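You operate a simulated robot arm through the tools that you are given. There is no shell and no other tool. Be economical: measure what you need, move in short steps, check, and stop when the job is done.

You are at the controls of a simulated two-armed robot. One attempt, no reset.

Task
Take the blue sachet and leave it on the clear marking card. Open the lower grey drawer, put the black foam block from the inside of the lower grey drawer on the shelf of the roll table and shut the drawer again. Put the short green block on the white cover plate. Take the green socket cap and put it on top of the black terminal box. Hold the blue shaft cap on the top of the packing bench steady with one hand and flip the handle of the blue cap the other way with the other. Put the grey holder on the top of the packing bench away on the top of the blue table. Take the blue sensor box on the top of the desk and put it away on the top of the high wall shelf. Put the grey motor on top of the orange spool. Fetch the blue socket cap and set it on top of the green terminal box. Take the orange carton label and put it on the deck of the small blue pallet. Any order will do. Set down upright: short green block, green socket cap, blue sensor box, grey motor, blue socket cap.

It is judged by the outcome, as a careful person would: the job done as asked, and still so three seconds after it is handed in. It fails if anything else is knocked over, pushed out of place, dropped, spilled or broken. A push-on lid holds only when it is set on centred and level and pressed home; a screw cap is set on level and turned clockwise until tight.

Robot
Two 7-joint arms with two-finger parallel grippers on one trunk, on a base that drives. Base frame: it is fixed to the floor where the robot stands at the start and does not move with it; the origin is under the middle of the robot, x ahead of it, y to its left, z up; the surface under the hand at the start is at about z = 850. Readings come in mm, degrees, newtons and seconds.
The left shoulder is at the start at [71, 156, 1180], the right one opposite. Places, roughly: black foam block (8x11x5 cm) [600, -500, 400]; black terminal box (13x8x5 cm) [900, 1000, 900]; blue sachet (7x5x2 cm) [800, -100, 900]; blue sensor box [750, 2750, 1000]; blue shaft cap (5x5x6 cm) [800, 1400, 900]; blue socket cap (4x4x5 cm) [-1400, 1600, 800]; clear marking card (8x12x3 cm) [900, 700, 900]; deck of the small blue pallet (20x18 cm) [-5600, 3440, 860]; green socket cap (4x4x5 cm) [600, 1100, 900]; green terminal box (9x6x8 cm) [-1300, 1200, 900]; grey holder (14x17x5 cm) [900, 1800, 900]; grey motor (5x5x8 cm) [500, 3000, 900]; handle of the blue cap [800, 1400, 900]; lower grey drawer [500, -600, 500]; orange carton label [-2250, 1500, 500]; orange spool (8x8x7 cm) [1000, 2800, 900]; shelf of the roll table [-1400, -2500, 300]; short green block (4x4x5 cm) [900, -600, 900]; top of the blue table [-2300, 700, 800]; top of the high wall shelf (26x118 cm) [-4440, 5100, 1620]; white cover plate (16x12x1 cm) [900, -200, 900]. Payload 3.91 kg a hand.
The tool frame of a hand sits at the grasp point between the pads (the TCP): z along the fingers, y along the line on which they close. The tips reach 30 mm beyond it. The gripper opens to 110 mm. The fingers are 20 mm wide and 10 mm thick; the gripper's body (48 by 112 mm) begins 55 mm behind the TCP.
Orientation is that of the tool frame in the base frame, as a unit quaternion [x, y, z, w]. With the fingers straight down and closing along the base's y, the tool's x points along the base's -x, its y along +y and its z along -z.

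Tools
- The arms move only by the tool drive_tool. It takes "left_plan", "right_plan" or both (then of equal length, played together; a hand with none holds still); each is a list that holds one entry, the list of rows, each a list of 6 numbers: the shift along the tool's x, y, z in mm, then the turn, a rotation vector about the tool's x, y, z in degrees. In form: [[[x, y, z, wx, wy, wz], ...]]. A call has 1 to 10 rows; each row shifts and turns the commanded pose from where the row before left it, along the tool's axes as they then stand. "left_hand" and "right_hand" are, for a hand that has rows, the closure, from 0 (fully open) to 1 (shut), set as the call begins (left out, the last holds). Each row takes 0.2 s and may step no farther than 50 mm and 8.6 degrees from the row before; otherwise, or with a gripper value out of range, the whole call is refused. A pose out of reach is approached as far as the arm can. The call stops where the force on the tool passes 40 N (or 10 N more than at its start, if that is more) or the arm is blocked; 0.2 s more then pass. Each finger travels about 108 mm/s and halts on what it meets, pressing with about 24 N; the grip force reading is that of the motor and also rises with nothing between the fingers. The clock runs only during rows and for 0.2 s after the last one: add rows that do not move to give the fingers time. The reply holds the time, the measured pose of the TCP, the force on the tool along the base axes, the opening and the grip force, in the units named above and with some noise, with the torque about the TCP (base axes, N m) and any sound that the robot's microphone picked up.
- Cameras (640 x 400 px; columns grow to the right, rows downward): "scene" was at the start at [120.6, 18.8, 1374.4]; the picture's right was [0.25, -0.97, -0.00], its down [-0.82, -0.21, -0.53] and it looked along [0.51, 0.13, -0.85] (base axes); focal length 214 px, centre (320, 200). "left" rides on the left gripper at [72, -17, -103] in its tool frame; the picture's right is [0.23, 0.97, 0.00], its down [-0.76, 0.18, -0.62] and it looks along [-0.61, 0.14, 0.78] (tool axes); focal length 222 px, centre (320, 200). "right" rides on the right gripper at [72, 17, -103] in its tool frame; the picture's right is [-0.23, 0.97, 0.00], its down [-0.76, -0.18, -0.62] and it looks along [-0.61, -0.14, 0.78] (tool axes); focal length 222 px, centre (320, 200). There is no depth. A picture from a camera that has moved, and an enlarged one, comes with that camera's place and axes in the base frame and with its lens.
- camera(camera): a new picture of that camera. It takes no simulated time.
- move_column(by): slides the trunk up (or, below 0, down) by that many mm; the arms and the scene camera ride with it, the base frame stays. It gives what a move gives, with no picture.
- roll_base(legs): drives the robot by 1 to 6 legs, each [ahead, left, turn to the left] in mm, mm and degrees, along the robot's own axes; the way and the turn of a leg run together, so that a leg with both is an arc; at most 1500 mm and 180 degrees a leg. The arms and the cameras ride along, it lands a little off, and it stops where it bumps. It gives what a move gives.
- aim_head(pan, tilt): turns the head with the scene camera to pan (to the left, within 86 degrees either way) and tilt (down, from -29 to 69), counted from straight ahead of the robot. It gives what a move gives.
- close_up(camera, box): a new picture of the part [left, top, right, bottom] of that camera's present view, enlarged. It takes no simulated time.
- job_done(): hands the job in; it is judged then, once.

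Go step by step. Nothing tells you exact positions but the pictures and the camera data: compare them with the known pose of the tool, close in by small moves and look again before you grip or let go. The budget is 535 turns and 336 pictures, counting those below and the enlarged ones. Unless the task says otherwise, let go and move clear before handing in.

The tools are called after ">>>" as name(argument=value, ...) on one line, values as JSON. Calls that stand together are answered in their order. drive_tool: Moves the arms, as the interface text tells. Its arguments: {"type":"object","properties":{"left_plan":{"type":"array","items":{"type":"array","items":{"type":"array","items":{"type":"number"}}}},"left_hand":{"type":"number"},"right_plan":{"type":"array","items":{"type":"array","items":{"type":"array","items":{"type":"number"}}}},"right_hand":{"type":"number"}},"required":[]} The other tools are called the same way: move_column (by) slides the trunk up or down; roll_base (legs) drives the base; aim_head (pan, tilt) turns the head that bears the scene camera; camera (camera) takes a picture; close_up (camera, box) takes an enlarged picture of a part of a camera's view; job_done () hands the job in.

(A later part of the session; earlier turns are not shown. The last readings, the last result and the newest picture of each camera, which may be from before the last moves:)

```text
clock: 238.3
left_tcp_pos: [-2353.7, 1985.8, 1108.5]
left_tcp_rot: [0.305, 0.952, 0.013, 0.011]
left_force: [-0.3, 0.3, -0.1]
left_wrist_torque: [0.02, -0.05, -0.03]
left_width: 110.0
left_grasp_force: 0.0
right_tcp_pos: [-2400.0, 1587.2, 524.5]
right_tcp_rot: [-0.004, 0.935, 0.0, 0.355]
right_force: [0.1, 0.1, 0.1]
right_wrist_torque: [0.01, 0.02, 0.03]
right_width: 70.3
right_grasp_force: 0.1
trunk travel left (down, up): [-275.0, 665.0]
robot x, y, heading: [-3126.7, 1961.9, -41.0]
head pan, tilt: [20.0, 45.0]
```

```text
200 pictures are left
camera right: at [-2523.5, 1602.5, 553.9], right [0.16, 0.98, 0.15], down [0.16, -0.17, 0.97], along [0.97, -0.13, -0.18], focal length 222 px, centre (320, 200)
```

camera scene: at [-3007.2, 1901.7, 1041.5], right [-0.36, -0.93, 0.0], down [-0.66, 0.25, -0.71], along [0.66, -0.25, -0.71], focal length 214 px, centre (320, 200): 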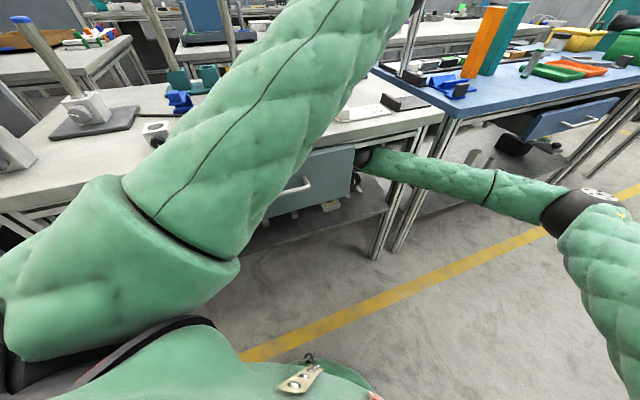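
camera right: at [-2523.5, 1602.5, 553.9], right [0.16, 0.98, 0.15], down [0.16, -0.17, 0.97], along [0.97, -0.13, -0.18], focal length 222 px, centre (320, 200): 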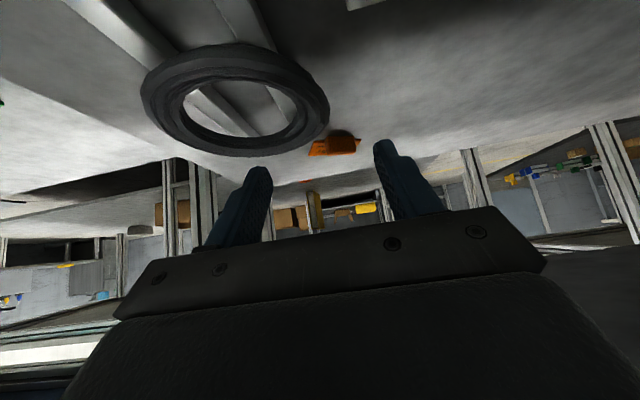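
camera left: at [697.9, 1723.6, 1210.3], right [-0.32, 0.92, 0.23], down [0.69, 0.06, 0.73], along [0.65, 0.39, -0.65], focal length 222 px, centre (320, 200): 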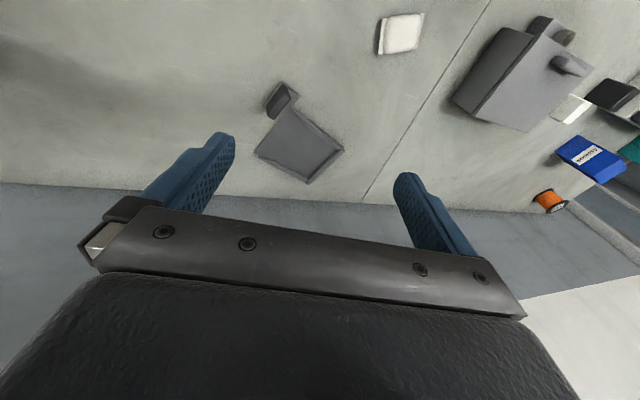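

No contact so far, but the elbow is high and the forearm nears the table rail. I'll back out a bit, raise the hand and lower the trunk 100 mm so that the forearm runs lower.

>>> drive_tool(right_plan=[[[28, -1, -25.4, 0, 0, 0], [28, -1, -25.4, 0, 0, 0], [28, -1, -25.4, 0, 0, 0], [28, -1, -25.4, 0, 0, 0], [-33, 0, -37, 0, 0, 0], [-33, 0, -37, 0, 0, 0]]])

>>> move_column(by=-110)

>>> camera(camera="right")

```text
clock: 239.7
left_tcp_pos: [-2354.1, 1984.6, 1110.0]
left_tcp_rot: [0.304, 0.952, 0.012, 0.01]
left_force: [-0.5, -0.2, -0.7]
left_wrist_torque: [-0.02, 0.0, 0.03]
left_width: 110.0
left_grasp_force: 0.2
right_tcp_pos: [-2551.4, 1583.6, 627.7]
right_tcp_rot: [-0.004, 0.934, 0.0, 0.356]
right_force: [0.1, 0.2, -0.2]
right_wrist_torque: [-0.01, 0.03, -0.02]
right_width: 70.2
right_grasp_force: 0.0
trunk travel left (down, up): [-275.0, 665.0]
robot x, y, heading: [-3124.9, 1963.0, -40.9]
head pan, tilt: [20.0, 45.0]
```

```text
clock: 241.1
left_tcp_pos: [-2353.9, 1985.3, 1000.9]
left_tcp_rot: [0.305, 0.952, 0.012, 0.01]
left_force: [0.6, 0.4, 0.9]
left_wrist_torque: [0.0, -0.05, -0.01]
left_width: 110.0
left_grasp_force: 0.0
right_tcp_pos: [-2551.1, 1583.9, 518.4]
right_tcp_rot: [-0.005, 0.935, 0.001, 0.356]
right_force: [0.0, 0.8, -0.5]
right_wrist_torque: [-0.04, 0.02, -0.02]
right_width: 70.4
right_grasp_force: 0.1
trunk travel left (down, up): [-165.0, 775.0]
robot x, y, heading: [-3123.5, 1962.9, -40.8]
head pan, tilt: [20.0, 45.0]
```

```text
199 pictures are left
camera right: at [-2674.8, 1599.4, 547.6], right [0.16, 0.98, 0.15], down [0.16, -0.17, 0.97], along [0.97, -0.13, -0.18], focal length 222 px, centre (320, 200)
```

right: 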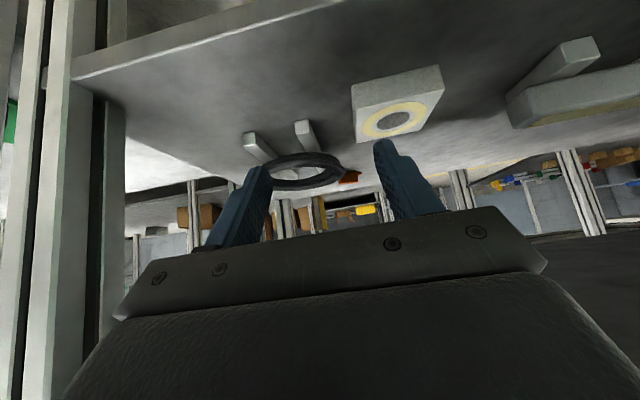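

>>> drive_tool(right_plan=[[[-30, 1, 24, 0, 0, 0], [-30, 1, 24, 0, 0, 0], [-29, 1, 25, 0, 0, 0], [-28, 1, 25.4, 0, 0, 0], [-28, 1, 25.4, 0, 0, 0]]])

>>> camera(camera="right")

>>> camera(camera="scene")

```text
clock: 242.3
left_tcp_pos: [-2353.9, 1984.3, 999.9]
left_tcp_rot: [0.305, 0.952, 0.012, 0.01]
left_force: [0.1, 0.0, -0.4]
left_wrist_torque: [-0.01, -0.01, 0.05]
left_width: 110.2
left_grasp_force: 0.0
right_tcp_pos: [-2362.1, 1590.3, 522.4]
right_tcp_rot: [-0.005, 0.935, 0.001, 0.355]
right_force: [0.6, -0.2, -0.2]
right_wrist_torque: [0.06, 0.01, 0.0]
right_width: 70.4
right_grasp_force: 0.1
trunk travel left (down, up): [-165.0, 775.0]
robot x, y, heading: [-3127.2, 1961.0, -41.0]
head pan, tilt: [20.0, 45.0]
```

```text
198 pictures are left
camera right: at [-2484.8, 1606.8, 551.9], right [0.16, 0.98, 0.15], down [0.16, -0.17, 0.97], along [0.97, -0.13, -0.18], focal length 222 px, centre (320, 200)
```

right: 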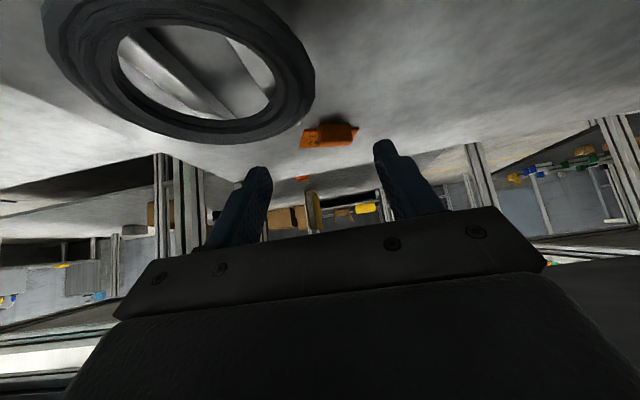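

```text
197 pictures are left
camera scene: at [-3007.3, 1901.7, 931.5], right [-0.36, -0.93, 0.0], down [-0.66, 0.25, -0.71], along [0.66, -0.25, -0.71], focal length 214 px, centre (320, 200)
```

scene: 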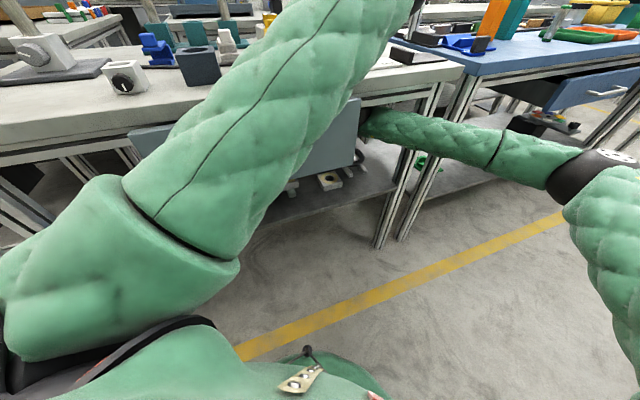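

>>> close_up(camera="right", box=[256, 90, 416, 190])

```text
4.00 times, centred on (336, 140) of right
camera zoom: at [-2484.8, 1606.8, 551.9], right [0.16, 0.98, 0.15], down [0.16, -0.17, 0.97], along [0.97, -0.13, -0.18], focal length 888 px, centre (256, 440)
```

zoom: 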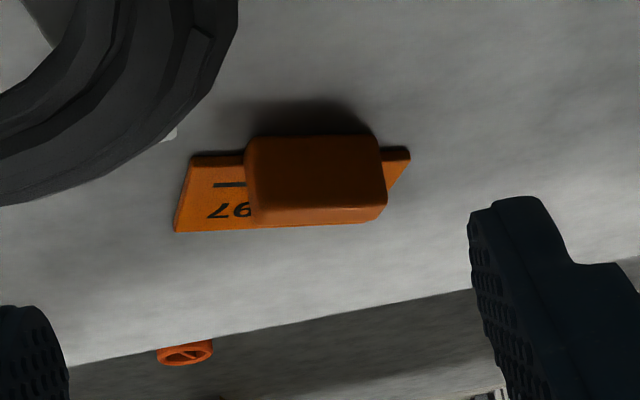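

The label block is about [-2228, 1603, 430], slightly beyond reach. I'll pull the left hand back, creep the base +x by 70 mm, and look again.

>>> drive_tool(left_plan=[[[35, 0, -30, 0, 0, 0], [35, 0, -30, 0, 0, 0], [35, 0, -30, 0, 0, 0]]])

>>> roll_base(legs=[[53, 46, 0]])

>>> camera(camera="right")

>>> camera(camera="scene")

```text
clock: 243.1
left_tcp_pos: [-2441.1, 2044.3, 1088.5]
left_tcp_rot: [0.305, 0.952, 0.013, 0.01]
left_force: [0.0, -0.3, 0.3]
left_wrist_torque: [0.0, 0.02, 0.01]
left_width: 110.2
left_grasp_force: 0.1
right_tcp_pos: [-2362.5, 1591.4, 523.4]
right_tcp_rot: [-0.004, 0.934, 0.0, 0.356]
right_force: [0.6, 0.4, -0.1]
right_wrist_torque: [-0.01, 0.03, 0.01]
right_width: 70.5
right_grasp_force: 0.0
trunk travel left (down, up): [-165.0, 775.0]
robot x, y, heading: [-3122.7, 1965.3, -41.2]
head pan, tilt: [20.0, 45.0]
```

```text
clock: 244.1
left_tcp_pos: [-2388.8, 2042.6, 1088.3]
left_tcp_rot: [0.309, 0.951, 0.011, 0.01]
left_force: [0.0, -0.7, -0.2]
left_wrist_torque: [-0.04, -0.02, 0.02]
left_width: 110.0
left_grasp_force: 0.1
right_tcp_pos: [-2320.5, 1596.5, 520.9]
right_tcp_rot: [-0.01, 0.935, 0.003, 0.354]
right_force: [-0.1, 0.4, -1.4]
right_wrist_torque: [0.02, 0.02, -0.04]
right_width: 70.2
right_grasp_force: 0.2
trunk travel left (down, up): [-165.0, 775.0]
robot x, y, heading: [-3074.9, 1965.3, -41.6]
head pan, tilt: [20.0, 45.0]
stopped in leg 1: the robot was blocked; the commanded pose is now the measured one
```

```text
195 pictures are left
camera right: at [-2443.2, 1611.3, 550.8], right [0.15, 0.98, 0.15], down [0.16, -0.17, 0.97], along [0.98, -0.12, -0.18], focal length 222 px, centre (320, 200)
```

right: 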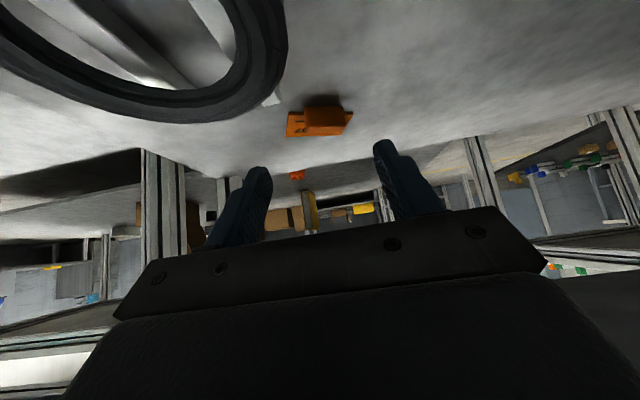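

```text
194 pictures are left
camera scene: at [-2957.9, 1904.2, 932.1], right [-0.37, -0.93, 0.0], down [-0.66, 0.26, -0.71], along [0.66, -0.26, -0.71], focal length 214 px, centre (320, 200)
```

scene: 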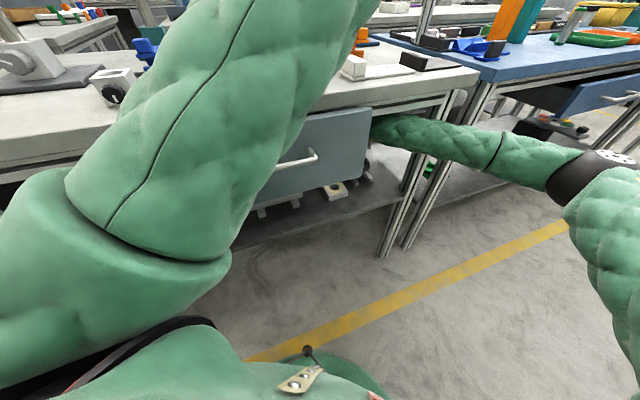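

The forearm grazes the rail again. Lowering the hand relieves this, so I'll go down a little and forward past the ring, then lower further.

>>> drive_tool(right_plan=[[[13, 0, 16, 0, 0, 0], [-15, 0, 35, 0, 0, 0], [-25, 0, 35, 0, 0, 0]]], right_hand=0.2)

>>> camera(camera="right")

```text
clock: 245.1
left_tcp_pos: [-2415.0, 2011.4, 1092.7]
left_tcp_rot: [0.331, 0.943, 0.01, 0.014]
left_force: [-1.8, 0.6, -0.2]
left_wrist_torque: [-0.02, -0.1, -0.03]
left_width: 110.1
left_grasp_force: 0.0
right_tcp_pos: [-2289.1, 1591.3, 486.7]
right_tcp_rot: [-0.01, 0.933, 0.002, 0.36]
right_force: [-0.8, 0.5, 0.1]
right_wrist_torque: [-0.01, 0.05, 0.02]
right_width: 87.9
right_grasp_force: 0.0
trunk travel left (down, up): [-165.0, 775.0]
robot x, y, heading: [-3093.1, 1962.8, -44.3]
head pan, tilt: [20.0, 45.0]
stopped in row 3 (right hand): the arm was blocked; the commanded pose is now the measured one
```

```text
193 pictures are left
camera right: at [-2412.7, 1605.4, 514.5], right [0.15, 0.98, 0.15], down [0.15, -0.17, 0.97], along [0.98, -0.12, -0.17], focal length 222 px, centre (320, 200)
```

right: 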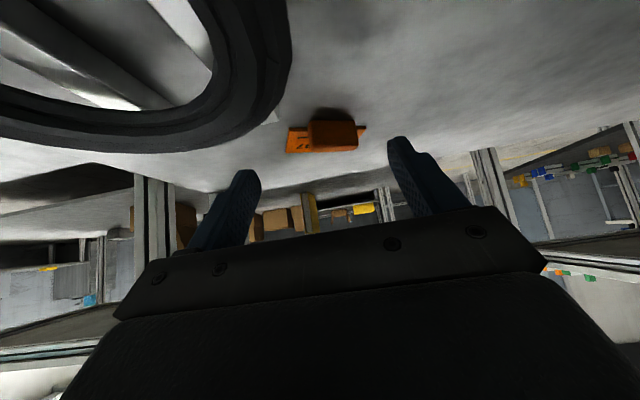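

>>> drive_tool(right_plan=[[[32, 0, -30, 0, 0, 0], [-7, 0, -17, 0, 0, 0], [-23, 0, -26, 0, 0, 0]]])

>>> move_column(by=-40)

>>> drive_tool(right_plan=[[[-23, 0, -26, 0, 0, 0]]])

>>> move_column(by=-40)

>>> camera(camera="scene")

```text
clock: 245.9
left_tcp_pos: [-2405.1, 2003.7, 1085.7]
left_tcp_rot: [0.332, 0.943, 0.012, 0.009]
left_force: [0.4, -0.5, 0.3]
left_wrist_torque: [0.01, 0.0, -0.03]
left_width: 109.9
left_grasp_force: 0.0
right_tcp_pos: [-2334.6, 1572.3, 524.1]
right_tcp_rot: [-0.001, 0.936, 0.002, 0.353]
right_force: [-0.1, 0.0, -1.3]
right_wrist_torque: [0.01, 0.0, 0.03]
right_width: 88.1
right_grasp_force: 0.2
trunk travel left (down, up): [-165.0, 775.0]
robot x, y, heading: [-3092.5, 1956.9, -44.2]
head pan, tilt: [20.0, 45.0]
```

```text
clock: 246.7
left_tcp_pos: [-2404.5, 2003.6, 1045.8]
left_tcp_rot: [0.331, 0.944, 0.012, 0.009]
left_force: [0.4, -0.5, 0.1]
left_wrist_torque: [0.03, -0.01, 0.01]
left_width: 109.8
left_grasp_force: 0.1
right_tcp_pos: [-2333.1, 1575.8, 482.7]
right_tcp_rot: [0.0, 0.936, 0.002, 0.352]
right_force: [0.1, 0.2, 0.3]
right_wrist_torque: [0.0, -0.02, 0.0]
right_width: 88.0
right_grasp_force: 0.0
trunk travel left (down, up): [-125.0, 815.0]
robot x, y, heading: [-3095.1, 1957.9, -44.0]
head pan, tilt: [20.0, 45.0]
```

```text
clock: 247.1
left_tcp_pos: [-2404.3, 2004.1, 1045.9]
left_tcp_rot: [0.329, 0.944, 0.012, 0.009]
left_force: [0.2, -0.9, 0.0]
left_wrist_torque: [0.02, -0.03, -0.04]
left_width: 110.0
left_grasp_force: 0.0
right_tcp_pos: [-2331.7, 1576.0, 519.5]
right_tcp_rot: [-0.002, 0.936, 0.003, 0.353]
right_force: [-0.6, 0.0, 0.5]
right_wrist_torque: [0.06, 0.02, 0.02]
right_width: 88.1
right_grasp_force: 0.1
trunk travel left (down, up): [-125.0, 815.0]
robot x, y, heading: [-3092.9, 1957.6, -44.3]
head pan, tilt: [20.0, 45.0]
```

```text
clock: 248.0
left_tcp_pos: [-2404.4, 2003.7, 1006.0]
left_tcp_rot: [0.33, 0.944, 0.012, 0.009]
left_force: [0.4, 0.9, -0.4]
left_wrist_torque: [0.0, 0.03, 0.01]
left_width: 109.9
left_grasp_force: 0.0
right_tcp_pos: [-2331.3, 1576.6, 477.6]
right_tcp_rot: [-0.002, 0.936, 0.004, 0.351]
right_force: [-0.1, -0.7, 0.7]
right_wrist_torque: [0.0, 0.01, 0.0]
right_width: 87.9
right_grasp_force: 0.1
trunk travel left (down, up): [-85.0, 855.0]
robot x, y, heading: [-3092.9, 1958.7, -43.9]
head pan, tilt: [20.0, 45.0]
```

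```text
192 pictures are left
camera scene: at [-2980.6, 1892.5, 851.5], right [-0.41, -0.91, 0.0], down [-0.65, 0.29, -0.71], along [0.65, -0.29, -0.71], focal length 214 px, centre (320, 200)
```

scene: 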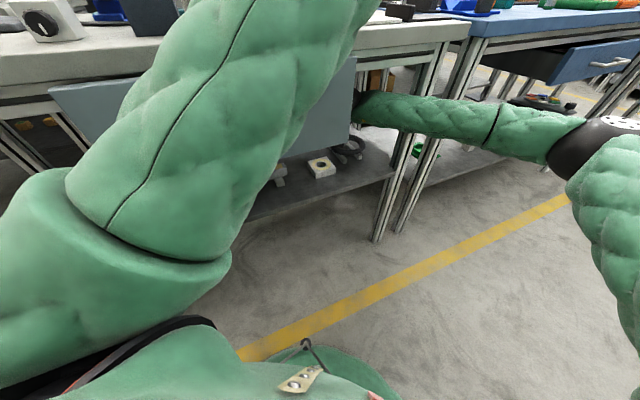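

>>> drive_tool(right_plan=[[[-7, 0, -8, 0, 0, 0], [-26, 5, 23, 0, 0, 0], [-26, 5, 23, 0, 0, 0], [-22, 5, 22, 0, 0, 0]]])

>>> camera(camera="right")

```text
clock: 249.2
left_tcp_pos: [-2426.2, 1980.7, 1012.7]
left_tcp_rot: [0.348, 0.938, 0.01, 0.013]
left_force: [-1.0, -0.1, 0.1]
left_wrist_torque: [-0.04, -0.06, 0.01]
left_width: 109.7
left_grasp_force: 0.0
right_tcp_pos: [-2269.6, 1587.3, 497.7]
right_tcp_rot: [-0.004, 0.934, 0.001, 0.357]
right_force: [-0.5, -0.9, -0.3]
right_wrist_torque: [0.0, -0.02, 0.0]
right_width: 87.9
right_grasp_force: 0.0
trunk travel left (down, up): [-85.0, 855.0]
robot x, y, heading: [-3116.7, 1956.5, -46.2]
head pan, tilt: [20.0, 45.0]
stopped in row 4 (right hand): the arm was blocked; the commanded pose is now the measured one
```

```text
191 pictures are left
camera right: at [-2393.7, 1602.4, 526.7], right [0.16, 0.98, 0.15], down [0.15, -0.18, 0.97], along [0.97, -0.13, -0.18], focal length 222 px, centre (320, 200)
```

right: 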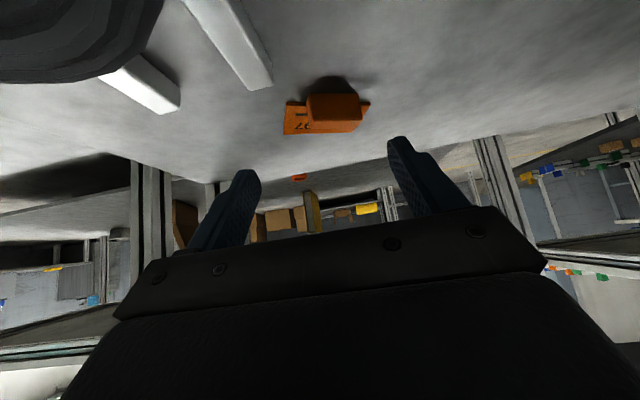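

>>> close_up(camera="scene", box=[320, 20, 640, 220])

>>> aim_head(pan=-10, tilt=20)

>>> camera(camera="scene")

```text
2.00 times, centred on (480, 120) of scene
camera zoom: at [-3005.8, 1890.3, 854.5], right [-0.44, -0.9, 0.0], down [-0.63, 0.31, -0.71], along [0.64, -0.32, -0.7], focal length 429 px, centre (0, 360)
```

zoom: 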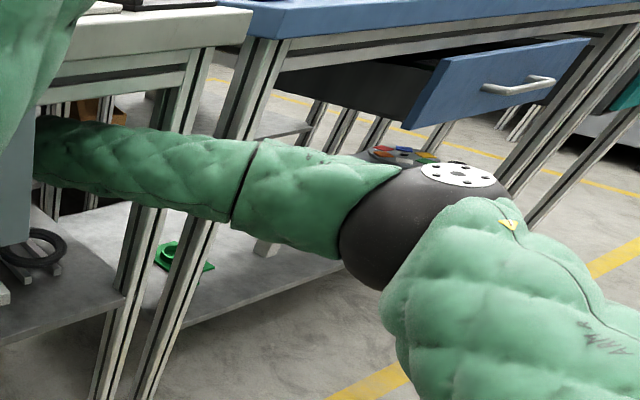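

```text
clock: 250.1
left_tcp_pos: [-2427.4, 1983.5, 1011.2]
left_tcp_rot: [0.347, 0.938, 0.009, 0.015]
left_force: [-0.2, 0.8, 0.2]
left_wrist_torque: [-0.02, 0.01, 0.03]
left_width: 110.0
left_grasp_force: 0.1
right_tcp_pos: [-2271.2, 1586.5, 497.4]
right_tcp_rot: [-0.004, 0.934, 0.0, 0.357]
right_force: [-0.3, 0.1, 0.3]
right_wrist_torque: [-0.01, -0.01, -0.02]
right_width: 87.8
right_grasp_force: 0.1
trunk travel left (down, up): [-85.0, 855.0]
robot x, y, heading: [-3108.8, 1956.3, -46.1]
head pan, tilt: [-10.0, 20.0]
```

```text
189 pictures are left
camera scene: at [-3027.2, 1850.6, 892.2], right [-0.83, -0.56, 0.0], down [-0.18, 0.28, -0.94], along [0.53, -0.78, -0.33], focal length 214 px, centre (320, 200)
```

scene: 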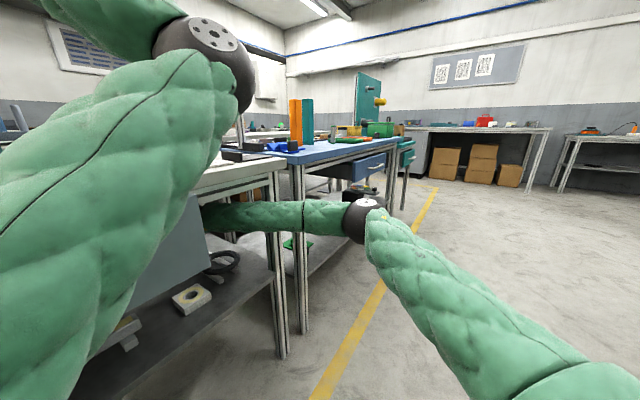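

The forearm's outer side rubs the white table's leg. I'll retreat, shift the base 80 mm further to +y, and re-enter with a straighter forearm.

>>> drive_tool(right_plan=[[[24, 0, -30, 0, 0, 0], [30, 0, -27, 0, 0, 0], [30, 0, -27, 0, 0, 0], [30, 0, -27, 0, 0, 0], [30, 0, -27, 0, 0, 0], [30, 0, -27, 0, 0, 0]]])

>>> roll_base(legs=[[-58, 55, 0]])

>>> drive_tool(right_plan=[[[0, -40, 0, 0, 0, 0], [0, -30, 0, 0, 0, 0]]])

>>> camera(camera="scene")

>>> camera(camera="right")

```text
clock: 251.5
left_tcp_pos: [-2420.0, 1975.1, 1006.1]
left_tcp_rot: [0.347, 0.938, 0.011, 0.009]
left_force: [0.4, 0.1, 1.0]
left_wrist_torque: [-0.04, 0.04, -0.03]
left_width: 110.2
left_grasp_force: 0.0
right_tcp_pos: [-2504.3, 1575.9, 492.4]
right_tcp_rot: [0.001, 0.936, 0.002, 0.351]
right_force: [0.4, 0.3, 0.4]
right_wrist_torque: [0.01, 0.01, -0.02]
right_width: 87.9
right_grasp_force: 0.1
trunk travel left (down, up): [-85.0, 855.0]
robot x, y, heading: [-3106.1, 1954.7, -46.3]
head pan, tilt: [-10.0, 20.0]
```

```text
clock: 252.5
left_tcp_pos: [-2419.9, 2026.7, 1005.0]
left_tcp_rot: [0.35, 0.937, 0.01, 0.008]
left_force: [-0.1, -0.1, 0.3]
left_wrist_torque: [-0.01, -0.01, 0.05]
left_width: 110.2
left_grasp_force: 0.0
right_tcp_pos: [-2505.5, 1611.1, 493.6]
right_tcp_rot: [0.017, 0.936, -0.004, 0.352]
right_force: [0.9, -0.8, -0.6]
right_wrist_torque: [-0.06, 0.0, 0.01]
right_width: 88.2
right_grasp_force: 0.0
trunk travel left (down, up): [-85.0, 855.0]
robot x, y, heading: [-3110.0, 2010.6, -46.6]
head pan, tilt: [-10.0, 20.0]
stopped in leg 1: the robot was blocked; the commanded pose is now the measured one
```

```text
clock: 253.1
left_tcp_pos: [-2420.2, 2025.7, 1006.0]
left_tcp_rot: [0.349, 0.937, 0.01, 0.009]
left_force: [-0.3, 0.6, 1.3]
left_wrist_torque: [0.02, 0.05, -0.02]
left_width: 110.1
left_grasp_force: 0.0
right_tcp_pos: [-2508.1, 1542.4, 491.1]
right_tcp_rot: [0.016, 0.936, -0.004, 0.352]
right_force: [1.2, -0.1, -0.5]
right_wrist_torque: [-0.01, 0.01, 0.01]
right_width: 88.0
right_grasp_force: 0.0
trunk travel left (down, up): [-85.0, 855.0]
robot x, y, heading: [-3110.8, 2005.2, -46.4]
head pan, tilt: [-10.0, 20.0]
```

```text
188 pictures are left
camera scene: at [-3021.4, 1897.9, 890.2], right [-0.83, -0.55, 0.0], down [-0.19, 0.29, -0.94], along [0.52, -0.78, -0.34], focal length 214 px, centre (320, 200)
```

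scene: 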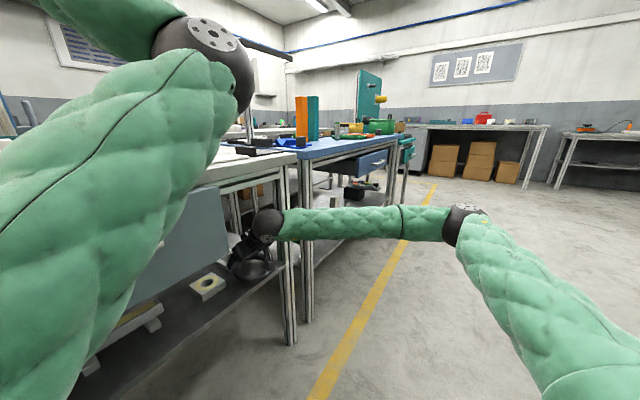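

```text
187 pictures are left
camera right: at [-2629.9, 1563.4, 522.6], right [0.2, 0.97, 0.15], down [0.16, -0.19, 0.97], along [0.97, -0.17, -0.19], focal length 222 px, centre (320, 200)
```

right: 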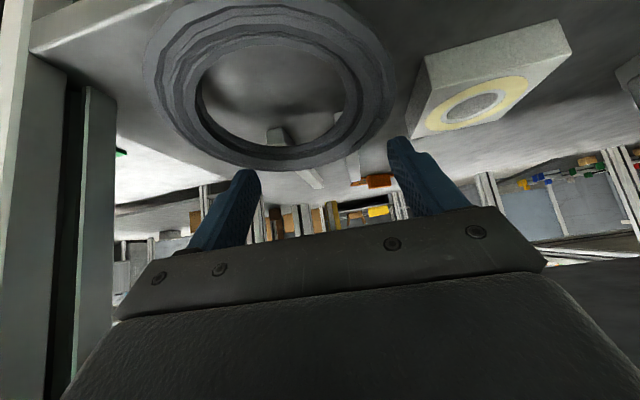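

>>> close_up(camera="scene", box=[170, 190, 330, 310])

>>> close_up(camera="right", box=[120, 0, 440, 200])

```text
3.33 times, centred on (250, 250) of scene
camera zoom: at [-3021.4, 1897.9, 890.2], right [-0.83, -0.55, 0.0], down [-0.19, 0.29, -0.94], along [0.52, -0.78, -0.34], focal length 715 px, centre (553, 33)
```

zoom: 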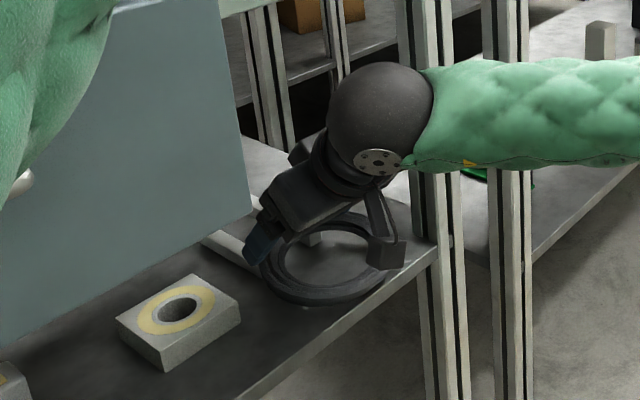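

```text
2.00 times, centred on (280, 100) of right
camera zoom: at [-2629.9, 1563.4, 522.6], right [0.2, 0.97, 0.15], down [0.16, -0.19, 0.97], along [0.97, -0.17, -0.19], focal length 444 px, centre (400, 400)
```

zoom: 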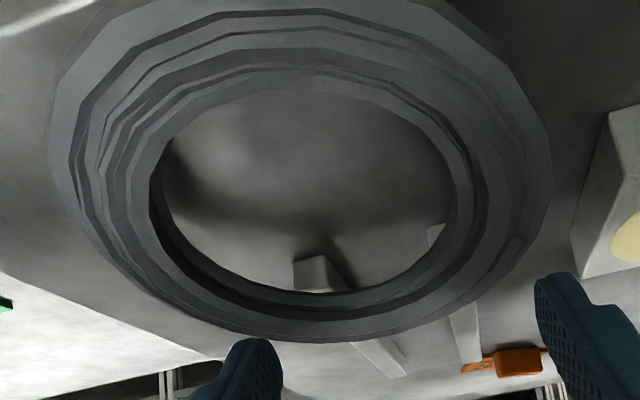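

My retreat dragged the black ring about 165 mm off its two bars, so I need to put it back. I'll raise and pull the hand out to see it properly.

>>> drive_tool(right_plan=[[[-20, 0, -22, 0, 0, 0], [-20, 0, -22, 0, 0, 0], [28, 0, -30, 0, 0, 0], [28, 0, -30, 0, 0, 0], [28, 0, -28, 0, 0, 0]]])

>>> camera(camera="right")

>>> close_up(camera="scene", box=[170, 190, 330, 310])

```text
clock: 254.3
left_tcp_pos: [-2419.7, 2027.2, 1005.8]
left_tcp_rot: [0.349, 0.937, 0.01, 0.008]
left_force: [-0.1, 0.1, 0.3]
left_wrist_torque: [0.0, 0.05, -0.04]
left_width: 110.1
left_grasp_force: 0.2
right_tcp_pos: [-2629.5, 1546.2, 561.9]
right_tcp_rot: [0.016, 0.936, -0.004, 0.351]
right_force: [-0.4, -0.3, -0.8]
right_wrist_torque: [0.01, 0.02, 0.0]
right_width: 88.0
right_grasp_force: 0.0
trunk travel left (down, up): [-85.0, 855.0]
robot x, y, heading: [-3111.6, 2009.2, -46.5]
head pan, tilt: [-10.0, 20.0]
```

```text
184 pictures are left
camera right: at [-2750.4, 1567.4, 592.7], right [0.2, 0.97, 0.15], down [0.16, -0.19, 0.97], along [0.97, -0.17, -0.19], focal length 222 px, centre (320, 200)
```

right: 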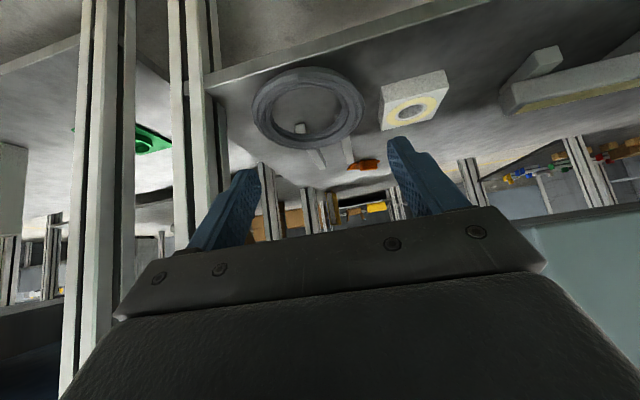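

```text
3.33 times, centred on (250, 250) of scene
camera zoom: at [-3021.2, 1897.9, 890.3], right [-0.83, -0.55, 0.0], down [-0.19, 0.29, -0.94], along [0.52, -0.78, -0.34], focal length 715 px, centre (553, 33)
```

zoom: 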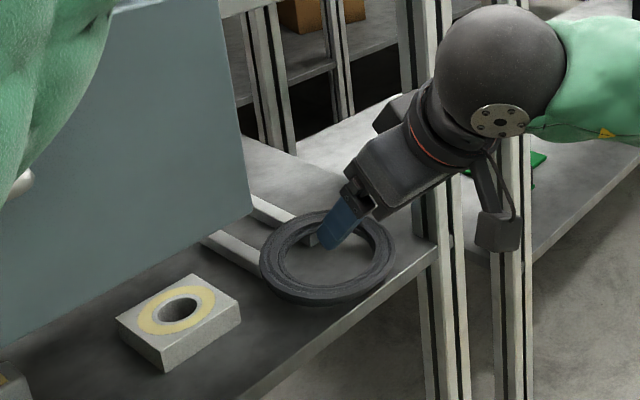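

The ring's centre is about [-2520, 1532], radius ~62, tilted off the bar ends. I'll pinch its +y rim near [-2537, 1582], lift it and set it back on the bars. First to a pre-grasp.

>>> drive_tool(right_plan=[[[-12.3, 18, 38.7, 0, 0, 0], [-12.3, 18, 38.7, 0, 0, 0], [12, 0, 20, 0, 0, 0], [0, 0, 0, 0, 0, 0]]], right_hand=0.64)

>>> camera(camera="right")

>>> close_up(camera="scene", box=[170, 190, 330, 310])

```text
clock: 255.3
left_tcp_pos: [-2419.2, 2026.2, 1004.4]
left_tcp_rot: [0.349, 0.937, 0.011, 0.009]
left_force: [0.0, -0.4, 0.2]
left_wrist_torque: [-0.02, 0.01, 0.0]
left_width: 109.8
left_grasp_force: 0.1
right_tcp_pos: [-2555.9, 1579.5, 496.2]
right_tcp_rot: [0.016, 0.936, -0.004, 0.352]
right_force: [-0.4, 0.8, -0.2]
right_wrist_torque: [-0.01, 0.0, -0.01]
right_width: 39.5
right_grasp_force: 0.0
trunk travel left (down, up): [-85.0, 855.0]
robot x, y, heading: [-3111.5, 2011.8, -46.5]
head pan, tilt: [-10.0, 20.0]
```

```text
182 pictures are left
camera right: at [-2677.0, 1600.4, 527.3], right [0.2, 0.97, 0.15], down [0.16, -0.19, 0.97], along [0.97, -0.17, -0.19], focal length 222 px, centre (320, 200)
```

right: 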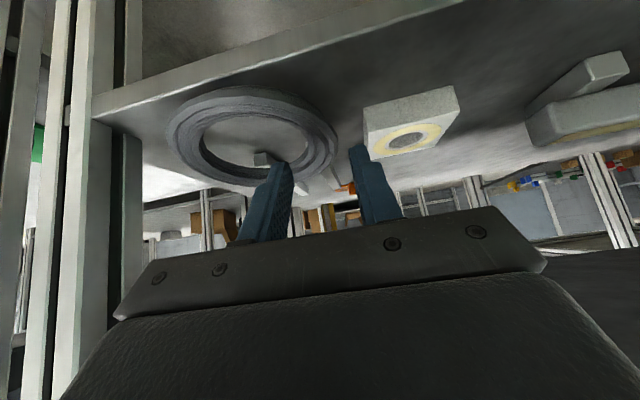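

```text
3.33 times, centred on (250, 250) of scene
camera zoom: at [-3021.5, 1897.8, 890.2], right [-0.83, -0.55, 0.0], down [-0.19, 0.29, -0.94], along [0.52, -0.78, -0.34], focal length 715 px, centre (553, 33)
```

zoom: 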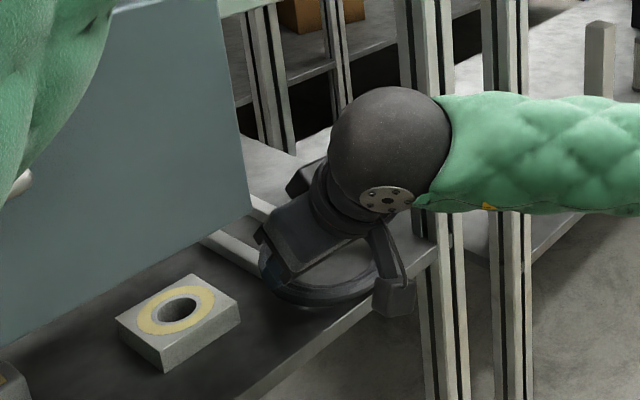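

>>> drive_tool(right_plan=[[[0, 0, 24, 0, 0, 0], [0, 0, 24, 0, 0, 0], [0, 0, 0, 0, 0, 0]]])

>>> camera(camera="right")

```text
clock: 256.1
left_tcp_pos: [-2419.8, 2026.6, 1005.8]
left_tcp_rot: [0.349, 0.937, 0.01, 0.008]
left_force: [-0.4, 0.3, 0.5]
left_wrist_torque: [0.0, -0.01, -0.01]
left_width: 110.3
left_grasp_force: 0.0
right_tcp_pos: [-2524.5, 1576.6, 460.4]
right_tcp_rot: [0.016, 0.936, -0.004, 0.352]
right_force: [-0.3, 0.0, 0.0]
right_wrist_torque: [0.0, 0.0, -0.01]
right_width: 39.8
right_grasp_force: 0.1
trunk travel left (down, up): [-85.0, 855.0]
robot x, y, heading: [-3106.3, 2007.9, -46.4]
head pan, tilt: [-10.0, 20.0]
```

```text
180 pictures are left
camera right: at [-2644.9, 1598.5, 491.5], right [0.2, 0.97, 0.15], down [0.16, -0.19, 0.97], along [0.97, -0.17, -0.19], focal length 222 px, centre (320, 200)
```

right: 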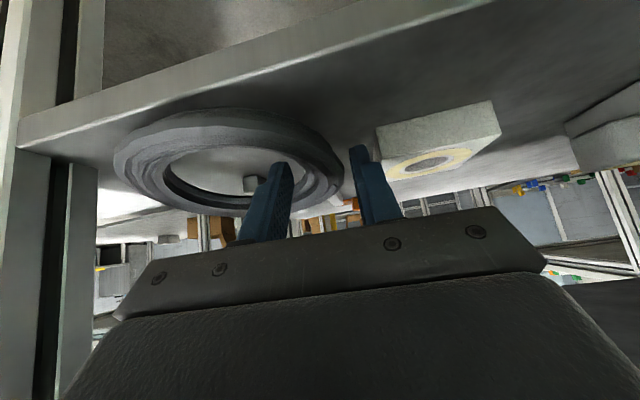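

The rim is between the fingers; I'll close, then lift slightly.

>>> drive_tool(right_plan=[[[0, 0, 0, 0, 0, 0], [0, 0, 0, 0, 0, 0], [0, 0, 0, 0, 0, 0]]], right_hand=1)

>>> drive_tool(right_plan=[[[-13, 0, -15, 0, 0, 0], [-13, 0, -15, 0, 0, 0], [0, 0, 0, 0, 0, 0]]])

>>> camera(camera="right")

>>> close_up(camera="scene", box=[170, 190, 330, 310])

```text
clock: 256.9
left_tcp_pos: [-2419.0, 2026.6, 1006.2]
left_tcp_rot: [0.35, 0.937, 0.011, 0.009]
left_force: [-1.2, 0.2, -1.5]
left_wrist_torque: [0.0, -0.02, 0.02]
left_width: 110.1
left_grasp_force: 0.1
right_tcp_pos: [-2522.4, 1578.1, 460.5]
right_tcp_rot: [0.016, 0.936, -0.004, 0.352]
right_force: [0.1, 0.3, 0.4]
right_wrist_torque: [0.09, 0.04, 0.0]
right_width: 30.2
right_grasp_force: 23.5
trunk travel left (down, up): [-85.0, 855.0]
robot x, y, heading: [-3111.8, 2007.0, -46.3]
head pan, tilt: [-10.0, 20.0]
```

```text
clock: 257.7
left_tcp_pos: [-2419.8, 2027.0, 1005.4]
left_tcp_rot: [0.349, 0.937, 0.01, 0.009]
left_force: [0.5, 0.6, -0.2]
left_wrist_torque: [0.0, -0.01, 0.0]
left_width: 110.3
left_grasp_force: 0.0
right_tcp_pos: [-2523.0, 1576.3, 501.5]
right_tcp_rot: [0.016, 0.936, -0.004, 0.351]
right_force: [0.1, 0.2, -1.1]
right_wrist_torque: [0.12, 0.02, -0.02]
right_width: 30.3
right_grasp_force: 23.9
trunk travel left (down, up): [-85.0, 855.0]
robot x, y, heading: [-3110.2, 2009.7, -46.5]
head pan, tilt: [-10.0, 20.0]
```

```text
179 pictures are left
camera right: at [-2644.3, 1597.2, 532.2], right [0.2, 0.97, 0.15], down [0.16, -0.19, 0.97], along [0.97, -0.17, -0.19], focal length 222 px, centre (320, 200)
```

right: 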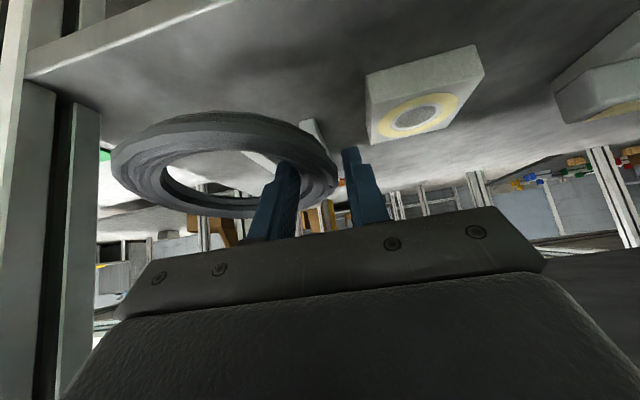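

```text
3.33 times, centred on (250, 250) of scene
camera zoom: at [-3021.5, 1897.8, 890.2], right [-0.83, -0.55, 0.0], down [-0.19, 0.29, -0.94], along [0.52, -0.78, -0.34], focal length 715 px, centre (553, 33)
```

zoom: 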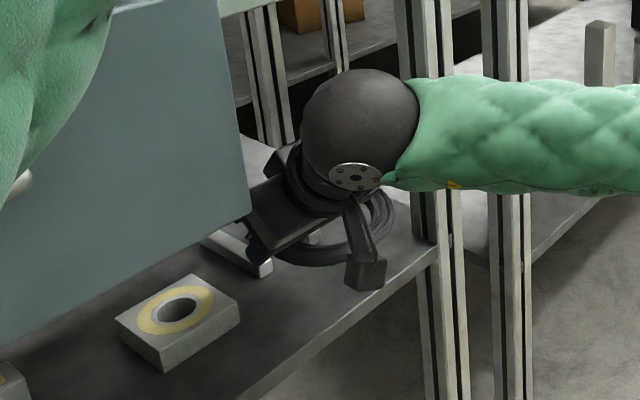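

The ring is lifted. I'll carry it +x about 139 mm back over the bars.

>>> drive_tool(right_plan=[[[-27, 1.5, 22, 0, 0, 0], [-27, 1.5, 22.5, 0, 0, 0], [-26.3, 1.5, 23.1, 0, 0, 0], [-26.3, 1.5, 23.1, 0, 0, 0], [0, 0, 0, 0, 0, 0]]])

>>> camera(camera="right")

>>> close_up(camera="scene", box=[170, 190, 330, 310])

```text
clock: 258.9
left_tcp_pos: [-2420.5, 2027.1, 1006.1]
left_tcp_rot: [0.35, 0.937, 0.011, 0.009]
left_force: [-0.2, 0.0, 0.1]
left_wrist_torque: [-0.01, 0.0, 0.03]
left_width: 110.1
left_grasp_force: 0.1
right_tcp_pos: [-2383.3, 1581.3, 503.1]
right_tcp_rot: [0.016, 0.936, -0.004, 0.351]
right_force: [0.0, -0.4, -1.6]
right_wrist_torque: [0.09, 0.01, -0.01]
right_width: 30.1
right_grasp_force: 23.7
trunk travel left (down, up): [-85.0, 855.0]
robot x, y, heading: [-3111.7, 2008.2, -46.6]
head pan, tilt: [-10.0, 20.0]
```

```text
177 pictures are left
camera right: at [-2505.7, 1600.5, 534.4], right [0.2, 0.97, 0.15], down [0.16, -0.19, 0.97], along [0.97, -0.17, -0.19], focal length 222 px, centre (320, 200)
```

right: 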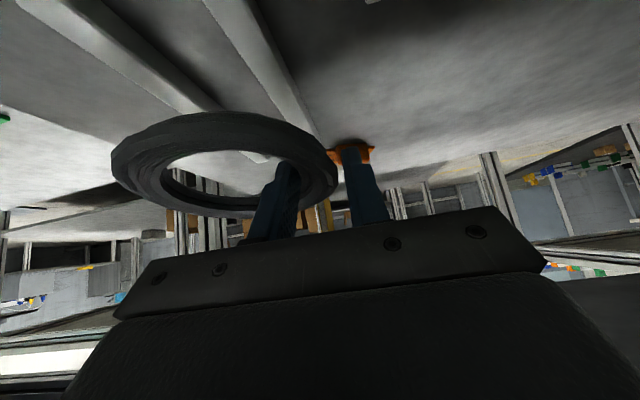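

```text
3.33 times, centred on (250, 250) of scene
camera zoom: at [-3021.3, 1897.8, 890.2], right [-0.83, -0.55, 0.0], down [-0.19, 0.29, -0.94], along [0.52, -0.78, -0.34], focal length 715 px, centre (553, 33)
```

zoom: 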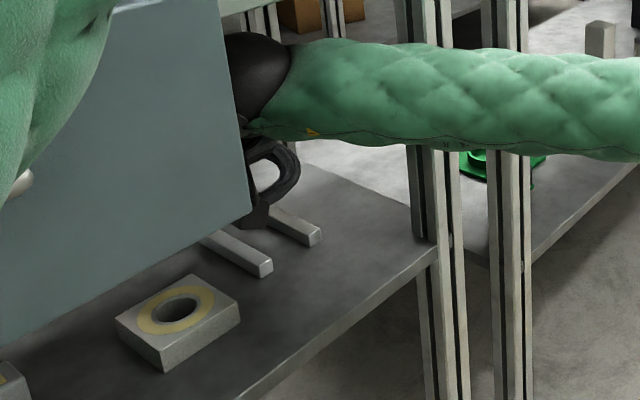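

Now I'll lower the ring gently until it rests on the bars.

>>> drive_tool(right_plan=[[[13.2, 1, 15, 0, 0, 0], [6, 0, 7, 0, 0, 0], [0, 0, 0, 0, 0, 0]]])

>>> drive_tool(right_plan=[[[3.3, 0, 3.8, 0, 0, 0], [0, 0, 0, 0, 0, 0]]])

>>> drive_tool(right_plan=[[[3.3, 0, 3.8, 0, 0, 0], [0, 0, 0, 0, 0, 0]]])

>>> camera(camera="right")

```text
clock: 259.7
left_tcp_pos: [-2418.9, 2026.1, 1005.3]
left_tcp_rot: [0.349, 0.937, 0.011, 0.009]
left_force: [0.0, -0.5, 0.5]
left_wrist_torque: [-0.03, -0.03, 0.01]
left_width: 109.9
left_grasp_force: 0.1
right_tcp_pos: [-2382.4, 1580.1, 475.2]
right_tcp_rot: [0.016, 0.936, -0.004, 0.353]
right_force: [2.1, 2.0, 8.5]
right_wrist_torque: [-0.1, 0.45, -0.04]
right_width: 30.4
right_grasp_force: 23.9
trunk travel left (down, up): [-85.0, 855.0]
robot x, y, heading: [-3109.8, 2010.2, -46.6]
head pan, tilt: [-10.0, 20.0]
```

```text
clock: 260.3
left_tcp_pos: [-2419.8, 2025.3, 1006.0]
left_tcp_rot: [0.349, 0.937, 0.011, 0.009]
left_force: [-0.6, -0.5, 1.1]
left_wrist_torque: [0.0, 0.01, 0.0]
left_width: 109.9
left_grasp_force: 0.1
right_tcp_pos: [-2382.2, 1580.1, 470.1]
right_tcp_rot: [0.018, 0.936, -0.005, 0.352]
right_force: [5.1, -1.5, 12.8]
right_wrist_torque: [-0.06, 0.4, 0.13]
right_width: 30.4
right_grasp_force: 23.9
trunk travel left (down, up): [-85.0, 855.0]
robot x, y, heading: [-3112.3, 2010.0, -46.8]
head pan, tilt: [-10.0, 20.0]
```

```text
clock: 260.9
left_tcp_pos: [-2419.3, 2025.8, 1006.3]
left_tcp_rot: [0.35, 0.937, 0.01, 0.01]
left_force: [0.4, -0.7, -0.7]
left_wrist_torque: [-0.02, -0.03, 0.0]
left_width: 110.0
left_grasp_force: 0.0
right_tcp_pos: [-2382.5, 1578.6, 465.2]
right_tcp_rot: [0.016, 0.936, -0.005, 0.353]
right_force: [0.8, -3.5, 14.4]
right_wrist_torque: [-0.17, 0.39, 0.11]
right_width: 30.3
right_grasp_force: 23.9
trunk travel left (down, up): [-85.0, 855.0]
robot x, y, heading: [-3108.7, 2010.1, -46.5]
head pan, tilt: [-10.0, 20.0]
```

```text
175 pictures are left
camera right: at [-2504.0, 1601.0, 495.9], right [0.2, 0.97, 0.15], down [0.16, -0.19, 0.97], along [0.97, -0.17, -0.19], focal length 222 px, centre (320, 200)
```

right: 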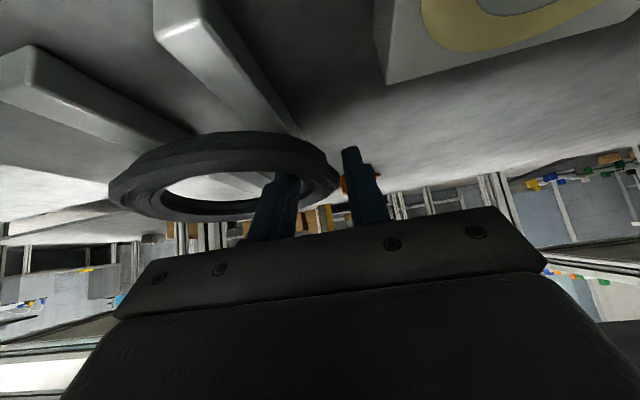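

It rests at its old place: the near edge is at x≈-2430 as before. I'll open slightly and lift straight up.

>>> drive_tool(right_plan=[[[0, 0, 0, 0, 0, 0], [0, 0, 0, 0, 0, 0]]], right_hand=0.6)

>>> drive_tool(right_plan=[[[-13.2, 0, -15, 0, 0, 0], [-16.5, 0, -19, 0, 0, 0], [-16.5, 0, -19, 0, 0, 0]]])

>>> camera(camera="right")

>>> aim_head(pan=20, tilt=30)

>>> camera(camera="scene")

```text
clock: 261.5
left_tcp_pos: [-2420.5, 2027.6, 1005.7]
left_tcp_rot: [0.35, 0.937, 0.011, 0.01]
left_force: [0.7, -0.6, 0.3]
left_wrist_torque: [0.0, 0.01, 0.02]
left_width: 110.0
left_grasp_force: 0.1
right_tcp_pos: [-2381.2, 1582.4, 464.6]
right_tcp_rot: [0.015, 0.936, -0.004, 0.353]
right_force: [-2.9, 9.5, 13.0]
right_wrist_torque: [-0.03, -0.08, 0.05]
right_width: 39.1
right_grasp_force: 0.1
trunk travel left (down, up): [-85.0, 855.0]
robot x, y, heading: [-3112.3, 2012.3, -46.6]
head pan, tilt: [-10.0, 20.0]
```

```text
clock: 262.3
left_tcp_pos: [-2419.2, 2027.1, 1005.0]
left_tcp_rot: [0.349, 0.937, 0.01, 0.008]
left_force: [0.1, -0.3, 0.0]
left_wrist_torque: [-0.03, 0.02, 0.01]
left_width: 110.0
left_grasp_force: 0.0
right_tcp_pos: [-2382.8, 1579.5, 534.7]
right_tcp_rot: [0.016, 0.936, -0.004, 0.351]
right_force: [0.5, -0.1, -1.1]
right_wrist_torque: [0.0, 0.05, 0.0]
right_width: 44.1
right_grasp_force: 0.0
trunk travel left (down, up): [-85.0, 855.0]
robot x, y, heading: [-3114.0, 2013.5, -46.3]
head pan, tilt: [-10.0, 20.0]
```

```text
174 pictures are left
camera right: at [-2504.1, 1600.6, 565.5], right [0.2, 0.97, 0.15], down [0.16, -0.19, 0.97], along [0.97, -0.17, -0.19], focal length 222 px, centre (320, 200)
```

right: 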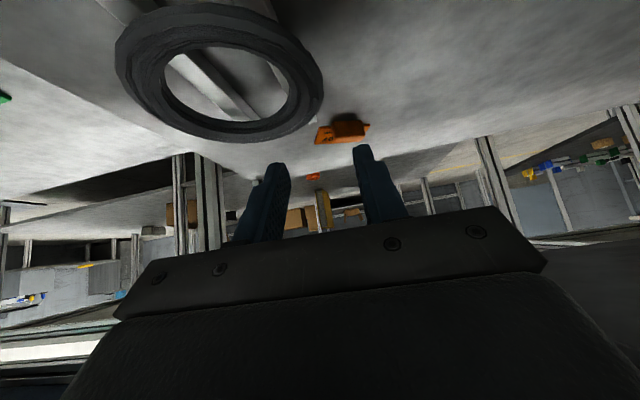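

```text
clock: 263.3
left_tcp_pos: [-2418.6, 2026.5, 1005.7]
left_tcp_rot: [0.349, 0.937, 0.01, 0.008]
left_force: [0.9, 0.3, 0.7]
left_wrist_torque: [-0.03, 0.02, -0.01]
left_width: 110.1
left_grasp_force: 0.0
right_tcp_pos: [-2381.8, 1580.3, 534.3]
right_tcp_rot: [0.016, 0.936, -0.003, 0.351]
right_force: [1.2, 0.8, 0.1]
right_wrist_torque: [0.01, -0.02, 0.0]
right_width: 44.1
right_grasp_force: 0.0
trunk travel left (down, up): [-85.0, 855.0]
robot x, y, heading: [-3110.0, 2010.7, -46.8]
head pan, tilt: [20.0, 30.0]
```

```text
173 pictures are left
camera scene: at [-2991.9, 1935.0, 874.2], right [-0.45, -0.89, 0.0], down [-0.45, 0.22, -0.87], along [0.77, -0.39, -0.5], focal length 214 px, centre (320, 200)
```

scene: 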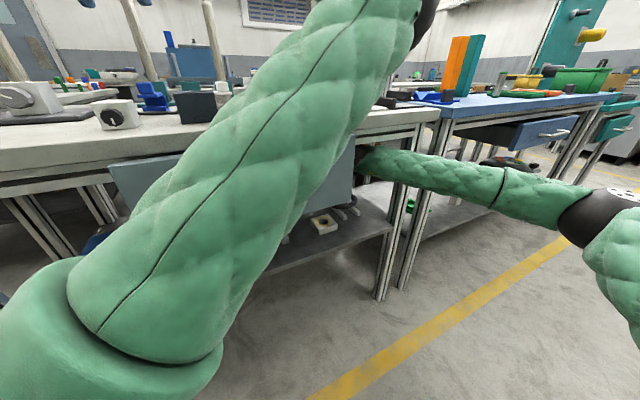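

The ring sits flat on its bars again. Now I'll go forward high at z≈535 over it toward the label.

>>> drive_tool(right_plan=[[[-27, 3, 23.8, 0, 0, 0], [-27, 3, 23.8, 0, 0, 0], [-27, 3, 23.8, 0, 0, 0], [-27, 3, 23.8, 0, 0, 0]]], right_hand=0.25)

>>> camera(camera="right")

```text
clock: 264.3
left_tcp_pos: [-2420.4, 2025.6, 1006.2]
left_tcp_rot: [0.349, 0.937, 0.011, 0.009]
left_force: [-0.3, 0.2, 0.4]
left_wrist_torque: [0.04, 0.0, 0.0]
left_width: 109.9
left_grasp_force: 0.2
right_tcp_pos: [-2236.7, 1587.1, 534.1]
right_tcp_rot: [0.017, 0.936, -0.005, 0.352]
right_force: [-0.4, -1.0, -0.8]
right_wrist_torque: [-0.01, 0.0, 0.02]
right_width: 82.7
right_grasp_force: 0.0
trunk travel left (down, up): [-85.0, 855.0]
robot x, y, heading: [-3111.6, 2010.0, -46.6]
head pan, tilt: [20.0, 30.0]
```

```text
172 pictures are left
camera right: at [-2358.7, 1607.4, 565.2], right [0.21, 0.97, 0.15], down [0.16, -0.19, 0.97], along [0.97, -0.18, -0.19], focal length 222 px, centre (320, 200)
```

right: 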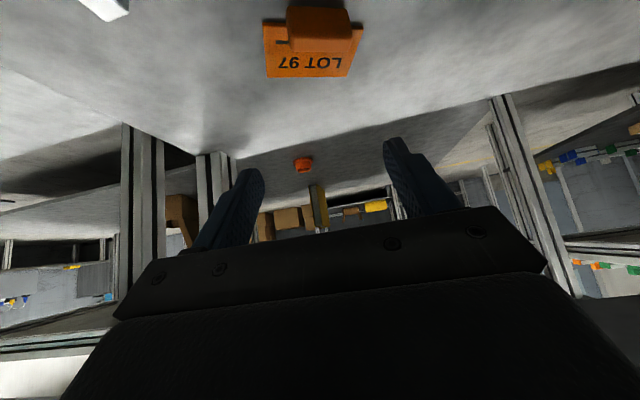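

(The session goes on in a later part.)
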